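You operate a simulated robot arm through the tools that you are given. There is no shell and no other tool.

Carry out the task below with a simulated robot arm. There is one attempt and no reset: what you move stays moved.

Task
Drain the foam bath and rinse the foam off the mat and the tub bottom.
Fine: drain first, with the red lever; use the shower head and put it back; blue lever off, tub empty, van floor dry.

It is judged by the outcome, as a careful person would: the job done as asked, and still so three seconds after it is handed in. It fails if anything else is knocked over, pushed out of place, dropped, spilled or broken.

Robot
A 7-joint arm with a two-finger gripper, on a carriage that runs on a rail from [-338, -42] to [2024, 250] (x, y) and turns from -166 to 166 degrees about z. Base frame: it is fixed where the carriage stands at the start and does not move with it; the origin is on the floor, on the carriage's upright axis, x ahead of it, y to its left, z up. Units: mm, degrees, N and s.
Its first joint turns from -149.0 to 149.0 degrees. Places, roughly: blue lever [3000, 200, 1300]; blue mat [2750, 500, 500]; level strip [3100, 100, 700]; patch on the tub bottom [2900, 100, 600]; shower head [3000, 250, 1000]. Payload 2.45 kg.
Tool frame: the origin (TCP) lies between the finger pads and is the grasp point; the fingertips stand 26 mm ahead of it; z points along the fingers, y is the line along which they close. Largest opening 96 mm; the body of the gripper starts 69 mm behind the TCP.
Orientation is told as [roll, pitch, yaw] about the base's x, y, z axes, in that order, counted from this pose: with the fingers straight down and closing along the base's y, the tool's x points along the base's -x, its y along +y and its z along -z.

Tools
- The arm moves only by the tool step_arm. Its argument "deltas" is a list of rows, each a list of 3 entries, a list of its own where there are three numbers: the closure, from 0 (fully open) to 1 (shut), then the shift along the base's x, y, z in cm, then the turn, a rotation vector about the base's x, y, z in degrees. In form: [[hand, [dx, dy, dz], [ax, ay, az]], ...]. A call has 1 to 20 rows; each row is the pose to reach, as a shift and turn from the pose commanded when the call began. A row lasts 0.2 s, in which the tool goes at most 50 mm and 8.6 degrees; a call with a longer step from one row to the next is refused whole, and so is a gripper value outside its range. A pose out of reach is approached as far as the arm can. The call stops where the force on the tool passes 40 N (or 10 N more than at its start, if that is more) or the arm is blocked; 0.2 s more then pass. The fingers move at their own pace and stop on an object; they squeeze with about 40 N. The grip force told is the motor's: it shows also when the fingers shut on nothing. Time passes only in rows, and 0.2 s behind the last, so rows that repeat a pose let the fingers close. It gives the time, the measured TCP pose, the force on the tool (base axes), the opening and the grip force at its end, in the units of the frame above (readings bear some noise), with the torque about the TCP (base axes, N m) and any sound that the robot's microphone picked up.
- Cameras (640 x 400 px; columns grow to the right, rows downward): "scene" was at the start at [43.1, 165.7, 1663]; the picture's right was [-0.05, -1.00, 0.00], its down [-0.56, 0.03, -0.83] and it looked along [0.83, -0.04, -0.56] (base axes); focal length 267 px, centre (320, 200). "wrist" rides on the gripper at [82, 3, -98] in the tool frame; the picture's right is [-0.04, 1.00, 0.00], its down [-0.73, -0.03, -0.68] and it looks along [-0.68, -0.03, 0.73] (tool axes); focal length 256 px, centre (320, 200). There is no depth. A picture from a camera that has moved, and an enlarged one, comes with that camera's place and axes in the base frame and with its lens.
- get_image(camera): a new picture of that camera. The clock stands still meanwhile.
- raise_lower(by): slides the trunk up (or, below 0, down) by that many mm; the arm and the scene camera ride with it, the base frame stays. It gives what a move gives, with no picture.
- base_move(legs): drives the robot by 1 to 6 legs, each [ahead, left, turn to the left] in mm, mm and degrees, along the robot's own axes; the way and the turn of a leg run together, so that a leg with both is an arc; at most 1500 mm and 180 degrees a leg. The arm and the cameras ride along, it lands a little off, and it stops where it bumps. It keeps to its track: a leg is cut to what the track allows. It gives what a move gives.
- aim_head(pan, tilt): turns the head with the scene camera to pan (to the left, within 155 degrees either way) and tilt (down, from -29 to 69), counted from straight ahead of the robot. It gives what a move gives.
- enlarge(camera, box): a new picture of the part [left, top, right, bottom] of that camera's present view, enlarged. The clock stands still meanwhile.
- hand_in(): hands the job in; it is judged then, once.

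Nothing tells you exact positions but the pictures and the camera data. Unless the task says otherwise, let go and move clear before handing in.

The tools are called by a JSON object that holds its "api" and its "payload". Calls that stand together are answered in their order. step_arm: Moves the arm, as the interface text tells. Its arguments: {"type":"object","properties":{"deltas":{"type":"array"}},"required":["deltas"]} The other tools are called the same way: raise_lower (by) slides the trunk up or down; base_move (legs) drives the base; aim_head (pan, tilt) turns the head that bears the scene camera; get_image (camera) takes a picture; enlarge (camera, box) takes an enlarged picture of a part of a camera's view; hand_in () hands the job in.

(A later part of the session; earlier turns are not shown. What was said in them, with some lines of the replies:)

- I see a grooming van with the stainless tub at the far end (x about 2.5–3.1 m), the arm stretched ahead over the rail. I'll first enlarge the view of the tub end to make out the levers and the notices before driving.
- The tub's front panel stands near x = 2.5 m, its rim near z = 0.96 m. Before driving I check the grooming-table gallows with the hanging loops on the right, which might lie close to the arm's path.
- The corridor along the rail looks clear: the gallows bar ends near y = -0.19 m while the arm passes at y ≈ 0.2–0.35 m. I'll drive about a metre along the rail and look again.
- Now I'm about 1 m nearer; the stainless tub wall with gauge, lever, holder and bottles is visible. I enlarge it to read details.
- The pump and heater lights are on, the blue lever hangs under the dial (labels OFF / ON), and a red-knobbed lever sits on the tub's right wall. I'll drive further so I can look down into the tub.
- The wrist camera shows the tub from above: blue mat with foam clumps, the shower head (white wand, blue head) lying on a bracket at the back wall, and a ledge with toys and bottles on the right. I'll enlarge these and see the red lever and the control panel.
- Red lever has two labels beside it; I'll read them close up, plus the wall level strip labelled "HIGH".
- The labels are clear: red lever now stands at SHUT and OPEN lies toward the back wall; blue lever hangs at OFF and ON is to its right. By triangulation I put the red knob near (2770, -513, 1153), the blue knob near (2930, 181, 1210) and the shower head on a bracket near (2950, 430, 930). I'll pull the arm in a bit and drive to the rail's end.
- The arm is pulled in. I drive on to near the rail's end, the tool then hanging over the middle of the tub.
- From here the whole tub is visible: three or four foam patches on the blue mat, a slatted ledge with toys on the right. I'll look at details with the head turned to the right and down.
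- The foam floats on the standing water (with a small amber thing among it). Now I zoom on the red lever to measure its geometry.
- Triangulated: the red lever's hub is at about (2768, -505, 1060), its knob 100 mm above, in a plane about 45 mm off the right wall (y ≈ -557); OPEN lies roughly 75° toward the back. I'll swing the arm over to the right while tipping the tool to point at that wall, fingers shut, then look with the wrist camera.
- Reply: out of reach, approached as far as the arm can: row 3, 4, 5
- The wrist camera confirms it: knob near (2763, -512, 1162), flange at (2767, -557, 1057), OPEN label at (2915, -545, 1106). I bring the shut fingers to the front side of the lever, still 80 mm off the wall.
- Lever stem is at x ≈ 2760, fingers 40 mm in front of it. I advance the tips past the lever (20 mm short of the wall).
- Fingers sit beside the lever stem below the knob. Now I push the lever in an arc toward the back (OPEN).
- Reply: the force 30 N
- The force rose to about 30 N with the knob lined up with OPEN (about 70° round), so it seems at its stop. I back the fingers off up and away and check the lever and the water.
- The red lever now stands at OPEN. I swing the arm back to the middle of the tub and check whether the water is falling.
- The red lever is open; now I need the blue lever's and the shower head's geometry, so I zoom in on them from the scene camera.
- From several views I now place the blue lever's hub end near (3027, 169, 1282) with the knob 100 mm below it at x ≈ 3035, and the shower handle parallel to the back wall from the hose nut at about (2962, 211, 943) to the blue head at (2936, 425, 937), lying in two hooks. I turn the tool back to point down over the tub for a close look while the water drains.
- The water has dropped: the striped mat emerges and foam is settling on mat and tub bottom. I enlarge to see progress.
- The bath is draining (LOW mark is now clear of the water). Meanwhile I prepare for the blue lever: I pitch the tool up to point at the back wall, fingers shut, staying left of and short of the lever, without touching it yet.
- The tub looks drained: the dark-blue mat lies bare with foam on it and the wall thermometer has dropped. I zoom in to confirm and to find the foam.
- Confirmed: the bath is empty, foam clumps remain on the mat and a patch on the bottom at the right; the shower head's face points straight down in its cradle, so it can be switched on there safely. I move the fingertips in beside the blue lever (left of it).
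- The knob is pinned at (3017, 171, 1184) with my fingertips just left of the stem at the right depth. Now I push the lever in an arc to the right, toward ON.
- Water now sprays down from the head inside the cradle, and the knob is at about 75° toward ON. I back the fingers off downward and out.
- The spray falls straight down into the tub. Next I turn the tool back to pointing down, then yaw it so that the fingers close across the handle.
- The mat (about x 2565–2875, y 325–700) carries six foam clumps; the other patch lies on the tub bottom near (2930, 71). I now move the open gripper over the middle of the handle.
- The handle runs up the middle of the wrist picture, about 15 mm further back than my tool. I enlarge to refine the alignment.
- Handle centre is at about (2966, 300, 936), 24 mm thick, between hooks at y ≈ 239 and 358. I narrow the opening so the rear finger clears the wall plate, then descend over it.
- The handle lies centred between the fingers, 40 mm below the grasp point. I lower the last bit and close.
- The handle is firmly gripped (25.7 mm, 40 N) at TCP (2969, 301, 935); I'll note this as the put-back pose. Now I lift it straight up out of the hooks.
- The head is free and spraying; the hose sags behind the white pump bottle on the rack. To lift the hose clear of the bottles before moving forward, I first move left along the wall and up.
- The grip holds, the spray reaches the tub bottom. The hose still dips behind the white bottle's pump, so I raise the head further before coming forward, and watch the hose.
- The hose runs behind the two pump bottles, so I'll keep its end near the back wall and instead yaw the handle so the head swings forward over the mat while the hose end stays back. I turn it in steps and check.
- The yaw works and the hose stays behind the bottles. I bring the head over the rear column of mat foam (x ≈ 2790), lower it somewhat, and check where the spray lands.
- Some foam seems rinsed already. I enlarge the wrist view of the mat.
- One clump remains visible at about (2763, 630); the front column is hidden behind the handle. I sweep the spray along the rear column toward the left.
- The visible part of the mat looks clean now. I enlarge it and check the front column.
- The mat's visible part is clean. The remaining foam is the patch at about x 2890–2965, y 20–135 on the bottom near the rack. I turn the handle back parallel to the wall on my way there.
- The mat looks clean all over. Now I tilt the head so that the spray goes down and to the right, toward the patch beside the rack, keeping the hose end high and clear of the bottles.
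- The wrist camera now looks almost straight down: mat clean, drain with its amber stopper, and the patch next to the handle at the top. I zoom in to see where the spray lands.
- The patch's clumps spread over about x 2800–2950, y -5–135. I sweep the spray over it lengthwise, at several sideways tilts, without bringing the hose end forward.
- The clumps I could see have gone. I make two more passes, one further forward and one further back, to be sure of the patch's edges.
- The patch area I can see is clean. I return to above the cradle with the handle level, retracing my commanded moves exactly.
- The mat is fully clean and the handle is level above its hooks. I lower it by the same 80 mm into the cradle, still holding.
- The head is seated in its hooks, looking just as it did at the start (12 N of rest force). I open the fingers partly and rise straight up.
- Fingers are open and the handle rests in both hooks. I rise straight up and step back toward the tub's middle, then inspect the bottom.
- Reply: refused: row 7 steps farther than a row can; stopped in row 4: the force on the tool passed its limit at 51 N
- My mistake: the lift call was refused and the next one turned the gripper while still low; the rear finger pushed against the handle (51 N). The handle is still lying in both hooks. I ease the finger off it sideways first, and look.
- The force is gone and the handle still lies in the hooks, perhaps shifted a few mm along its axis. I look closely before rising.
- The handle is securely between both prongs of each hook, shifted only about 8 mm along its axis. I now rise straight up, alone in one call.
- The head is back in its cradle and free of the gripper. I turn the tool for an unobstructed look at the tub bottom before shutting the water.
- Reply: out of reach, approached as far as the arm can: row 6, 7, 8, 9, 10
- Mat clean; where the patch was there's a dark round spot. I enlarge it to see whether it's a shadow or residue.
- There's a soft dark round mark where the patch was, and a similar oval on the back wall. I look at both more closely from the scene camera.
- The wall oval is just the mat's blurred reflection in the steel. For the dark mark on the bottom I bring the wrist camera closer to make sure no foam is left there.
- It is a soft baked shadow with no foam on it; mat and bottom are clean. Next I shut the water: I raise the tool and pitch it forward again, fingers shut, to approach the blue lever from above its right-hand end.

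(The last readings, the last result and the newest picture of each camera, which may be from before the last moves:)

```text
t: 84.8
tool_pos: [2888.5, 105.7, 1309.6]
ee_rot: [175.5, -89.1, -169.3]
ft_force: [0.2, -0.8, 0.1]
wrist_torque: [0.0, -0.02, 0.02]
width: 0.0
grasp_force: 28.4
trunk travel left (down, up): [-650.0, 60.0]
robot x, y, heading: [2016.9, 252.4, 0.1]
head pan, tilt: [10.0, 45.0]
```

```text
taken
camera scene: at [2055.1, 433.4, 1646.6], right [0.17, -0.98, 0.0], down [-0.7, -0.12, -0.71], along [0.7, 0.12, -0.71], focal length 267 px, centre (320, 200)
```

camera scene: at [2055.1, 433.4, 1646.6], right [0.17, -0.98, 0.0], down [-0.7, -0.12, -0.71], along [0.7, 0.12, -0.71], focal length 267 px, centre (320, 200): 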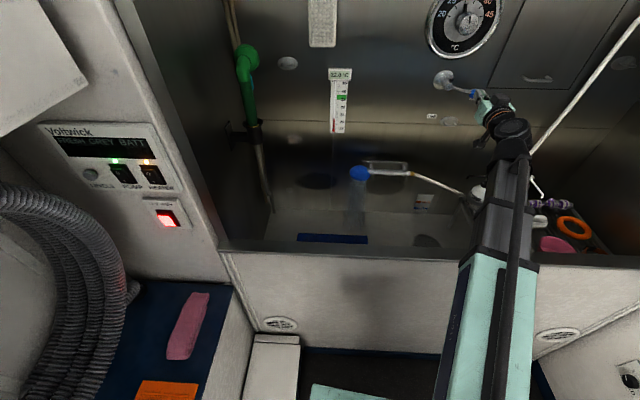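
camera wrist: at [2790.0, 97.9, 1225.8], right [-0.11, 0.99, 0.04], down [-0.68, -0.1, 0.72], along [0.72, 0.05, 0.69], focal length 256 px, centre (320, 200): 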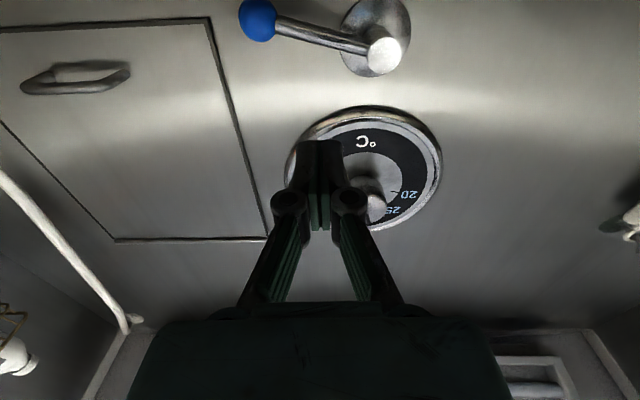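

Knob confirmed at (3028, 74, 1260), hub at (·, 171, 1284). I move the fingertips in above the lever, below the dial.

{"api": "step_arm", "payload": {"deltas": [[1, [4, 0, 0], [0, 0, 0]], [1, [8, 0, 0], [0, 0, 0]], [1, [11, 0, -0.2], [0, 0, 0]], [1, [13.2, 0, -0.3], [0, 0, 0]], [1, [13.2, 0, -0.3], [0, 0, 0]]]}}

{"api": "get_image", "payload": {"camera": "wrist"}}

{"api": "enlarge", "payload": {"camera": "scene", "box": [420, 50, 540, 150]}}

```text
t: 86.0
tool_pos: [3019.7, 105.9, 1306.0]
ee_rot: [172.1, -89.2, -165.8]
ft_force: [0.4, 0.8, 0.5]
wrist_torque: [-0.01, -0.04, 0.03]
width: 0.0
grasp_force: 27.9
trunk travel left (down, up): [-650.0, 60.0]
robot x, y, heading: [2021.9, 251.0, -0.3]
head pan, tilt: [10.0, 45.0]
```

```text
taken
camera wrist: at [2921.4, 97.8, 1222.6], right [-0.11, 0.99, 0.04], down [-0.68, -0.1, 0.72], along [0.72, 0.05, 0.69], focal length 256 px, centre (320, 200)
```

wrist: 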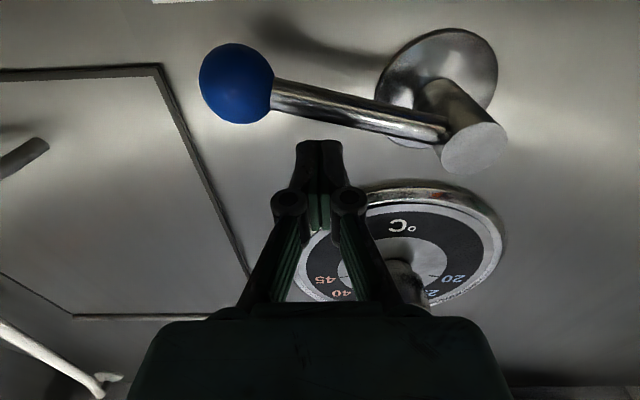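

```text
4.00 times, centred on (480, 100) of scene
camera zoom: at [2054.9, 433.5, 1646.6], right [0.17, -0.98, 0.0], down [-0.7, -0.12, -0.71], along [0.7, 0.12, -0.71], focal length 1070 px, centre (-320, 600)
```

zoom: 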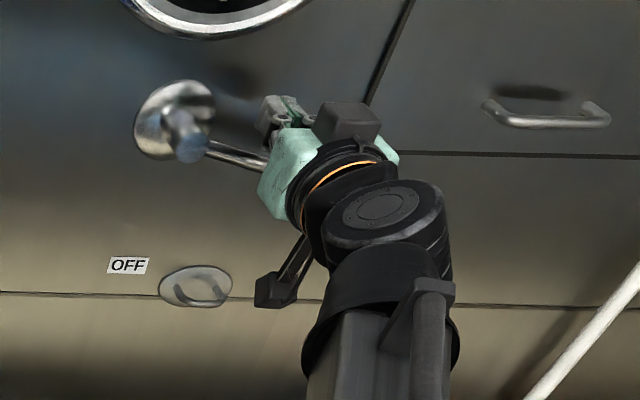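

Fingers are right above the lever. I push it down and round to OFF in an arc.

{"api": "step_arm", "payload": {"deltas": [[1, [0, -0.1, -1.2], [0, 0, 0]], [1, [0, -0.2, -2.3], [0, 0, 0]], [1, [0, 0, -3.2], [0, 0, 0]], [1, [0, 0.1, -4.1], [0, 0, 0]], [1, [-0.05, 0.45, -4.9], [0, 0, 0]], [1, [-0.1, 0.8, -5.7], [0, 0, 0]], [1, [-0.15, 1.35, -6.4], [0, 0, 0]], [1, [-0.2, 1.9, -7.0], [0, 0, 0]], [1, [-0.3, 2.6, -7.6], [0, 0, 0]], [1, [-0.4, 3.3, -8.1], [0, 0, 0]], [1, [-0.5, 4.1, -8.45], [0, 0, 0]], [1, [-0.6, 4.9, -8.7], [0, 0, 0]], [1, [-0.65, 5.4, -8.8], [0, 0, 0]]]}}

{"api": "get_image", "payload": {"camera": "wrist"}}

{"api": "get_image", "payload": {"camera": "scene"}}

```text
t: 88.8
tool_pos: [3011.4, 152.2, 1218.1]
ee_rot: [167.8, -89.0, -162.0]
ft_force: [-0.7, -18.1, 4.5]
wrist_torque: [0.05, -0.02, -0.15]
width: 0.0
grasp_force: 28.4
trunk travel left (down, up): [-650.0, 60.0]
robot x, y, heading: [2020.6, 251.1, -0.3]
head pan, tilt: [10.0, 45.0]
```

```text
taken
camera wrist: at [2913.3, 146.3, 1135.8], right [-0.1, 0.99, 0.04], down [-0.68, -0.1, 0.72], along [0.72, 0.04, 0.69], focal length 256 px, centre (320, 200)
```

wrist: 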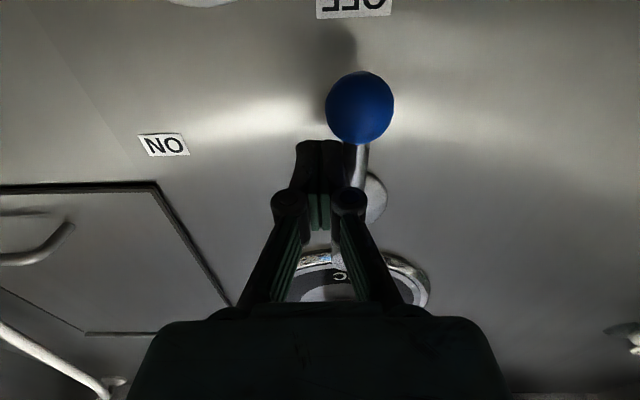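

```text
taken
camera scene: at [2054.4, 430.9, 1647.0], right [0.17, -0.98, 0.0], down [-0.7, -0.12, -0.71], along [0.7, 0.12, -0.71], focal length 267 px, centre (320, 200)
```

scene: 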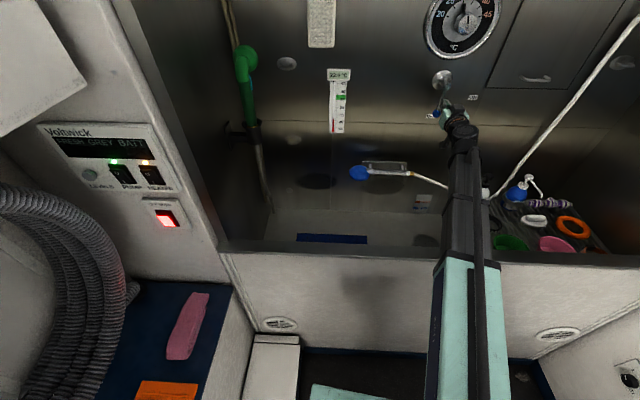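

The lever hangs at OFF again (knob at its starting position) and the spray has stopped. I back the fingers off to the right and out.

{"api": "step_arm", "payload": {"deltas": [[1, [0, -1.5, 0], [0, 0, 0]], [1, [-1, -2.5, 0], [0, 0, 0]], [1, [-5, -2.5, 0], [0, 0, 0]], [1, [-9, -2, 0.5], [0, 0, 0]], [1, [-13, -1, 1], [0, 0, 0]], [1, [-17, 0, 2], [0, 0, 0]], [1, [-20, 0, 3], [0, 0, 0]], [1, [-22, 0, 4], [0, 0, 0]]]}}

{"api": "get_image", "payload": {"camera": "wrist"}}

{"api": "enlarge", "payload": {"camera": "scene", "box": [280, 50, 520, 260]}}

```text
t: 90.6
tool_pos: [2792.4, 159.4, 1258.6]
ee_rot: [171.4, -89.1, -165.2]
ft_force: [-0.1, 0.3, -0.1]
wrist_torque: [-0.03, -0.02, -0.02]
width: 0.2
grasp_force: 28.3
trunk travel left (down, up): [-650.0, 60.0]
robot x, y, heading: [2020.8, 250.1, -0.1]
head pan, tilt: [10.0, 45.0]
```

```text
taken
camera wrist: at [2693.9, 151.9, 1174.9], right [-0.11, 0.99, 0.04], down [-0.68, -0.1, 0.72], along [0.72, 0.05, 0.69], focal length 256 px, centre (320, 200)
```

wrist: 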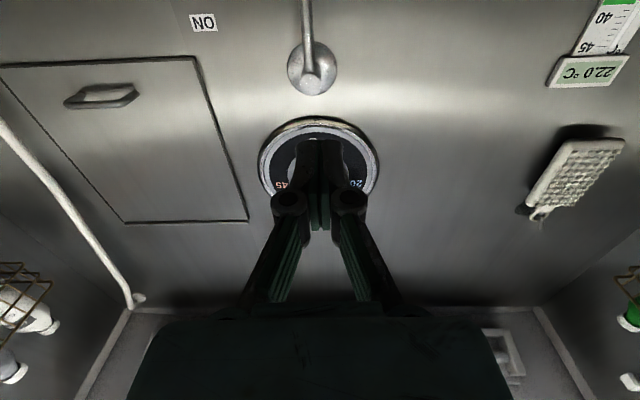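

```text
1.90 times, centred on (400, 155) of scene
camera zoom: at [2054.7, 433.4, 1646.6], right [0.17, -0.98, 0.0], down [-0.7, -0.12, -0.71], along [0.7, 0.12, -0.71], focal length 509 px, centre (168, 286)
```

zoom: 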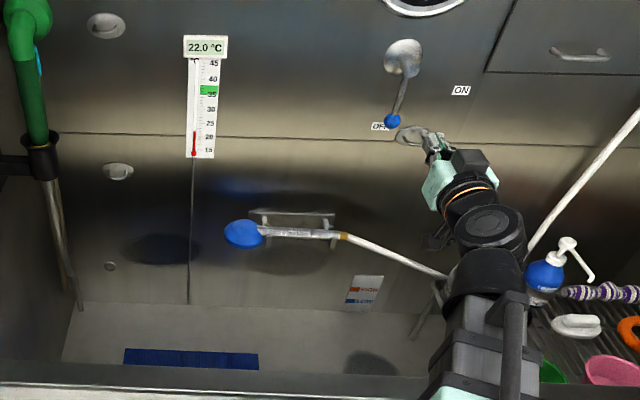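

Water is off, the head hangs in its cradle. I turn the tool back down for a final look over the whole tub.

{"api": "step_arm", "payload": {"deltas": [[0.5, [0, 0.5, 0], [-0.98, 7.94, 0]], [0.5, [0, 1, 0], [-1.95, 15.88, 0]], [0.5, [0, 1.5, 0], [-2.93, 23.8, 0]], [0.5, [0, 2, 0], [-3.9, 31.8, 0]], [0.5, [0, 2.5, 0], [-4.88, 39.7, 0]], [0.5, [0, 3, 0], [-5.86, 47.6, 0]], [0.5, [-1, 4, 0], [-6.83, 55.6, 0]], [0.5, [-2, 5, 0], [-7.8, 63.5, 0]], [0.5, [-4, 6, 0], [-8.8, 71.5, 0]], [0.5, [-6, 7, 0], [-9.76, 79.4, 0]], [0.5, [-8, 8, 0], [-10.7, 87.3, 0]], [0.5, [-10, 9, 0], [-10.98, 89.3, 0]]]}}

{"api": "get_image", "payload": {"camera": "wrist"}}

{"api": "enlarge", "payload": {"camera": "wrist", "box": [160, 0, 560, 220]}}

```text
t: 93.2
tool_pos: [2699.3, 249.8, 1243.3]
ee_rot: [-0.9, -1.4, 6.9]
ft_force: [0.0, 0.9, -0.1]
wrist_torque: [0.0, 0.01, -0.02]
width: 48.2
grasp_force: 0.1
out of reach, approached as far as the arm can: row 12
trunk travel left (down, up): [-650.0, 60.0]
robot x, y, heading: [2017.5, 249.2, 0.2]
head pan, tilt: [10.0, 45.0]
```

```text
taken
camera wrist: at [2613.8, 243.7, 1339.2], right [-0.08, 1.0, -0.01], down [0.71, 0.07, 0.7], along [0.7, 0.04, -0.72], focal length 256 px, centre (320, 200)
```

wrist: 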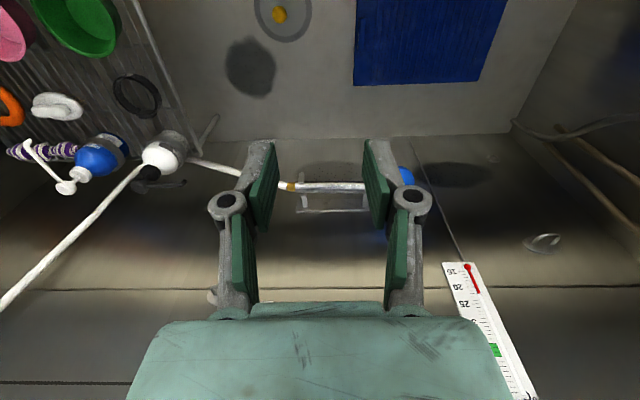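

```text
1.60 times, centred on (360, 110) of wrist
camera zoom: at [2613.8, 243.7, 1339.2], right [-0.08, 1.0, -0.01], down [0.71, 0.07, 0.7], along [0.7, 0.04, -0.72], focal length 410 px, centre (256, 344)
```

zoom: 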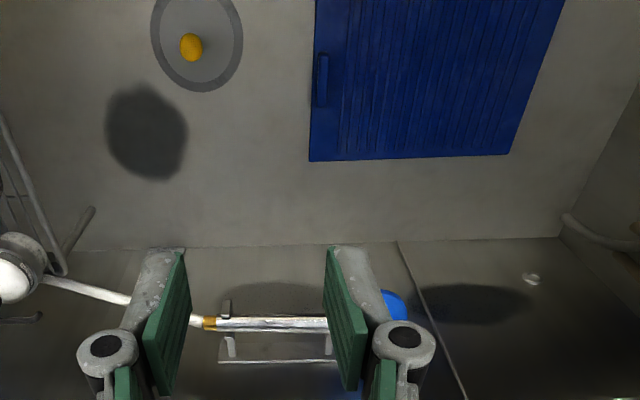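

Tub, mat and bottom are clean and empty. I check the floor in front of the tub and the red lever once more before handing in.

{"api": "aim_head", "payload": {"pan": -25, "tilt": 45}}

{"api": "get_image", "payload": {"camera": "scene"}}

{"api": "aim_head", "payload": {"pan": 15, "tilt": 66}}

{"api": "get_image", "payload": {"camera": "scene"}}

```text
t: 94.2
tool_pos: [2699.4, 249.0, 1243.8]
ee_rot: [-1.0, -1.5, 6.9]
ft_force: [-0.3, 0.0, -0.8]
wrist_torque: [-0.02, -0.03, -0.04]
width: 47.8
grasp_force: 0.2
trunk travel left (down, up): [-650.0, 60.0]
robot x, y, heading: [2023.3, 250.6, 0.3]
head pan, tilt: [-25.0, 45.0]
```

```text
taken
camera scene: at [2048.6, 385.0, 1646.6], right [-0.42, -0.91, 0.0], down [-0.64, 0.3, -0.71], along [0.64, -0.3, -0.71], focal length 267 px, centre (320, 200)
```

scene: 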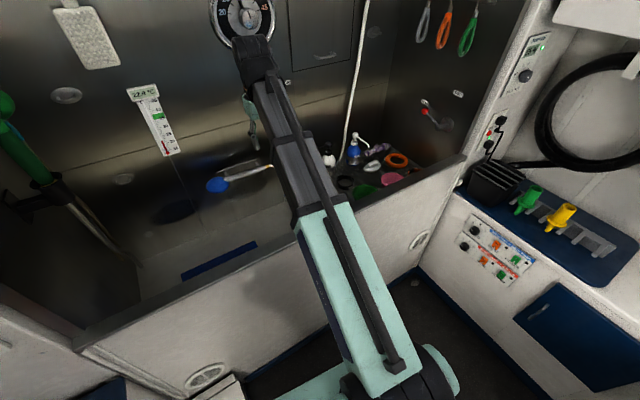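

```text
t: 95.2
tool_pos: [2700.2, 249.0, 1244.2]
ee_rot: [-0.9, -1.4, 6.9]
ft_force: [-0.7, -0.4, 0.5]
wrist_torque: [0.0, 0.03, 0.0]
width: 48.1
grasp_force: 0.1
trunk travel left (down, up): [-650.0, 60.0]
robot x, y, heading: [2020.9, 249.4, 0.0]
head pan, tilt: [15.0, 66.0]
```

```text
taken
camera scene: at [2032.3, 434.7, 1620.5], right [0.26, -0.97, 0.0], down [-0.88, -0.24, -0.41], along [0.39, 0.11, -0.91], focal length 267 px, centre (320, 200)
```

scene: 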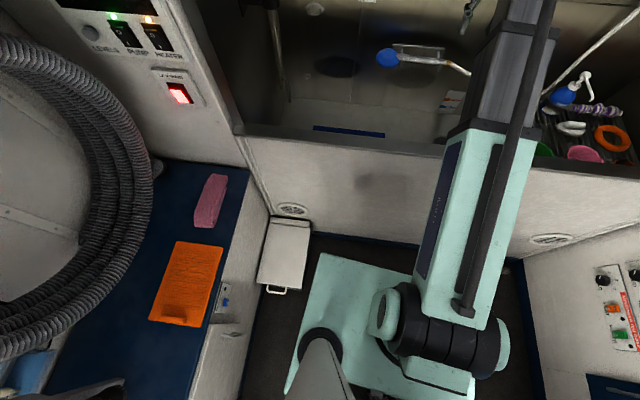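

The floor is dry, the red lever stands at OPEN, the blue lever at OFF. The shower head is back in its cradle, the tub is empty and clean, and the arm hangs clear above it, so I hand in.

{"api": "hand_in", "payload": {}}

```text
The job is handed in.
```

The bath is drained, and the foam is rinsed off the mat and the tub bottom. I've handed the job in.

- **Drain:** I opened the red lever first and let the tub empty before turning any water on. I left it at OPEN so nothing collects.
- **Rinse:** I rinsed the mat and the bottom patch with the shower head. No foam showed afterwards. A soft dark mark remains where the patch was. It looked like a shadow rather than residue.
- **Shower head:** It is back in its cradle, lying in both hooks, but about 8 mm along from where it started. After I let go, I turned the gripper before lifting it clear, and a finger pushed against the handle with about 51 N. The handle stayed in the hooks.
- **Water and floor:** The blue lever is back at OFF, and the spray has stopped. The floor I could see in front of the tub looked dry.

The bottles, rack and other items showed no sign of having moved.
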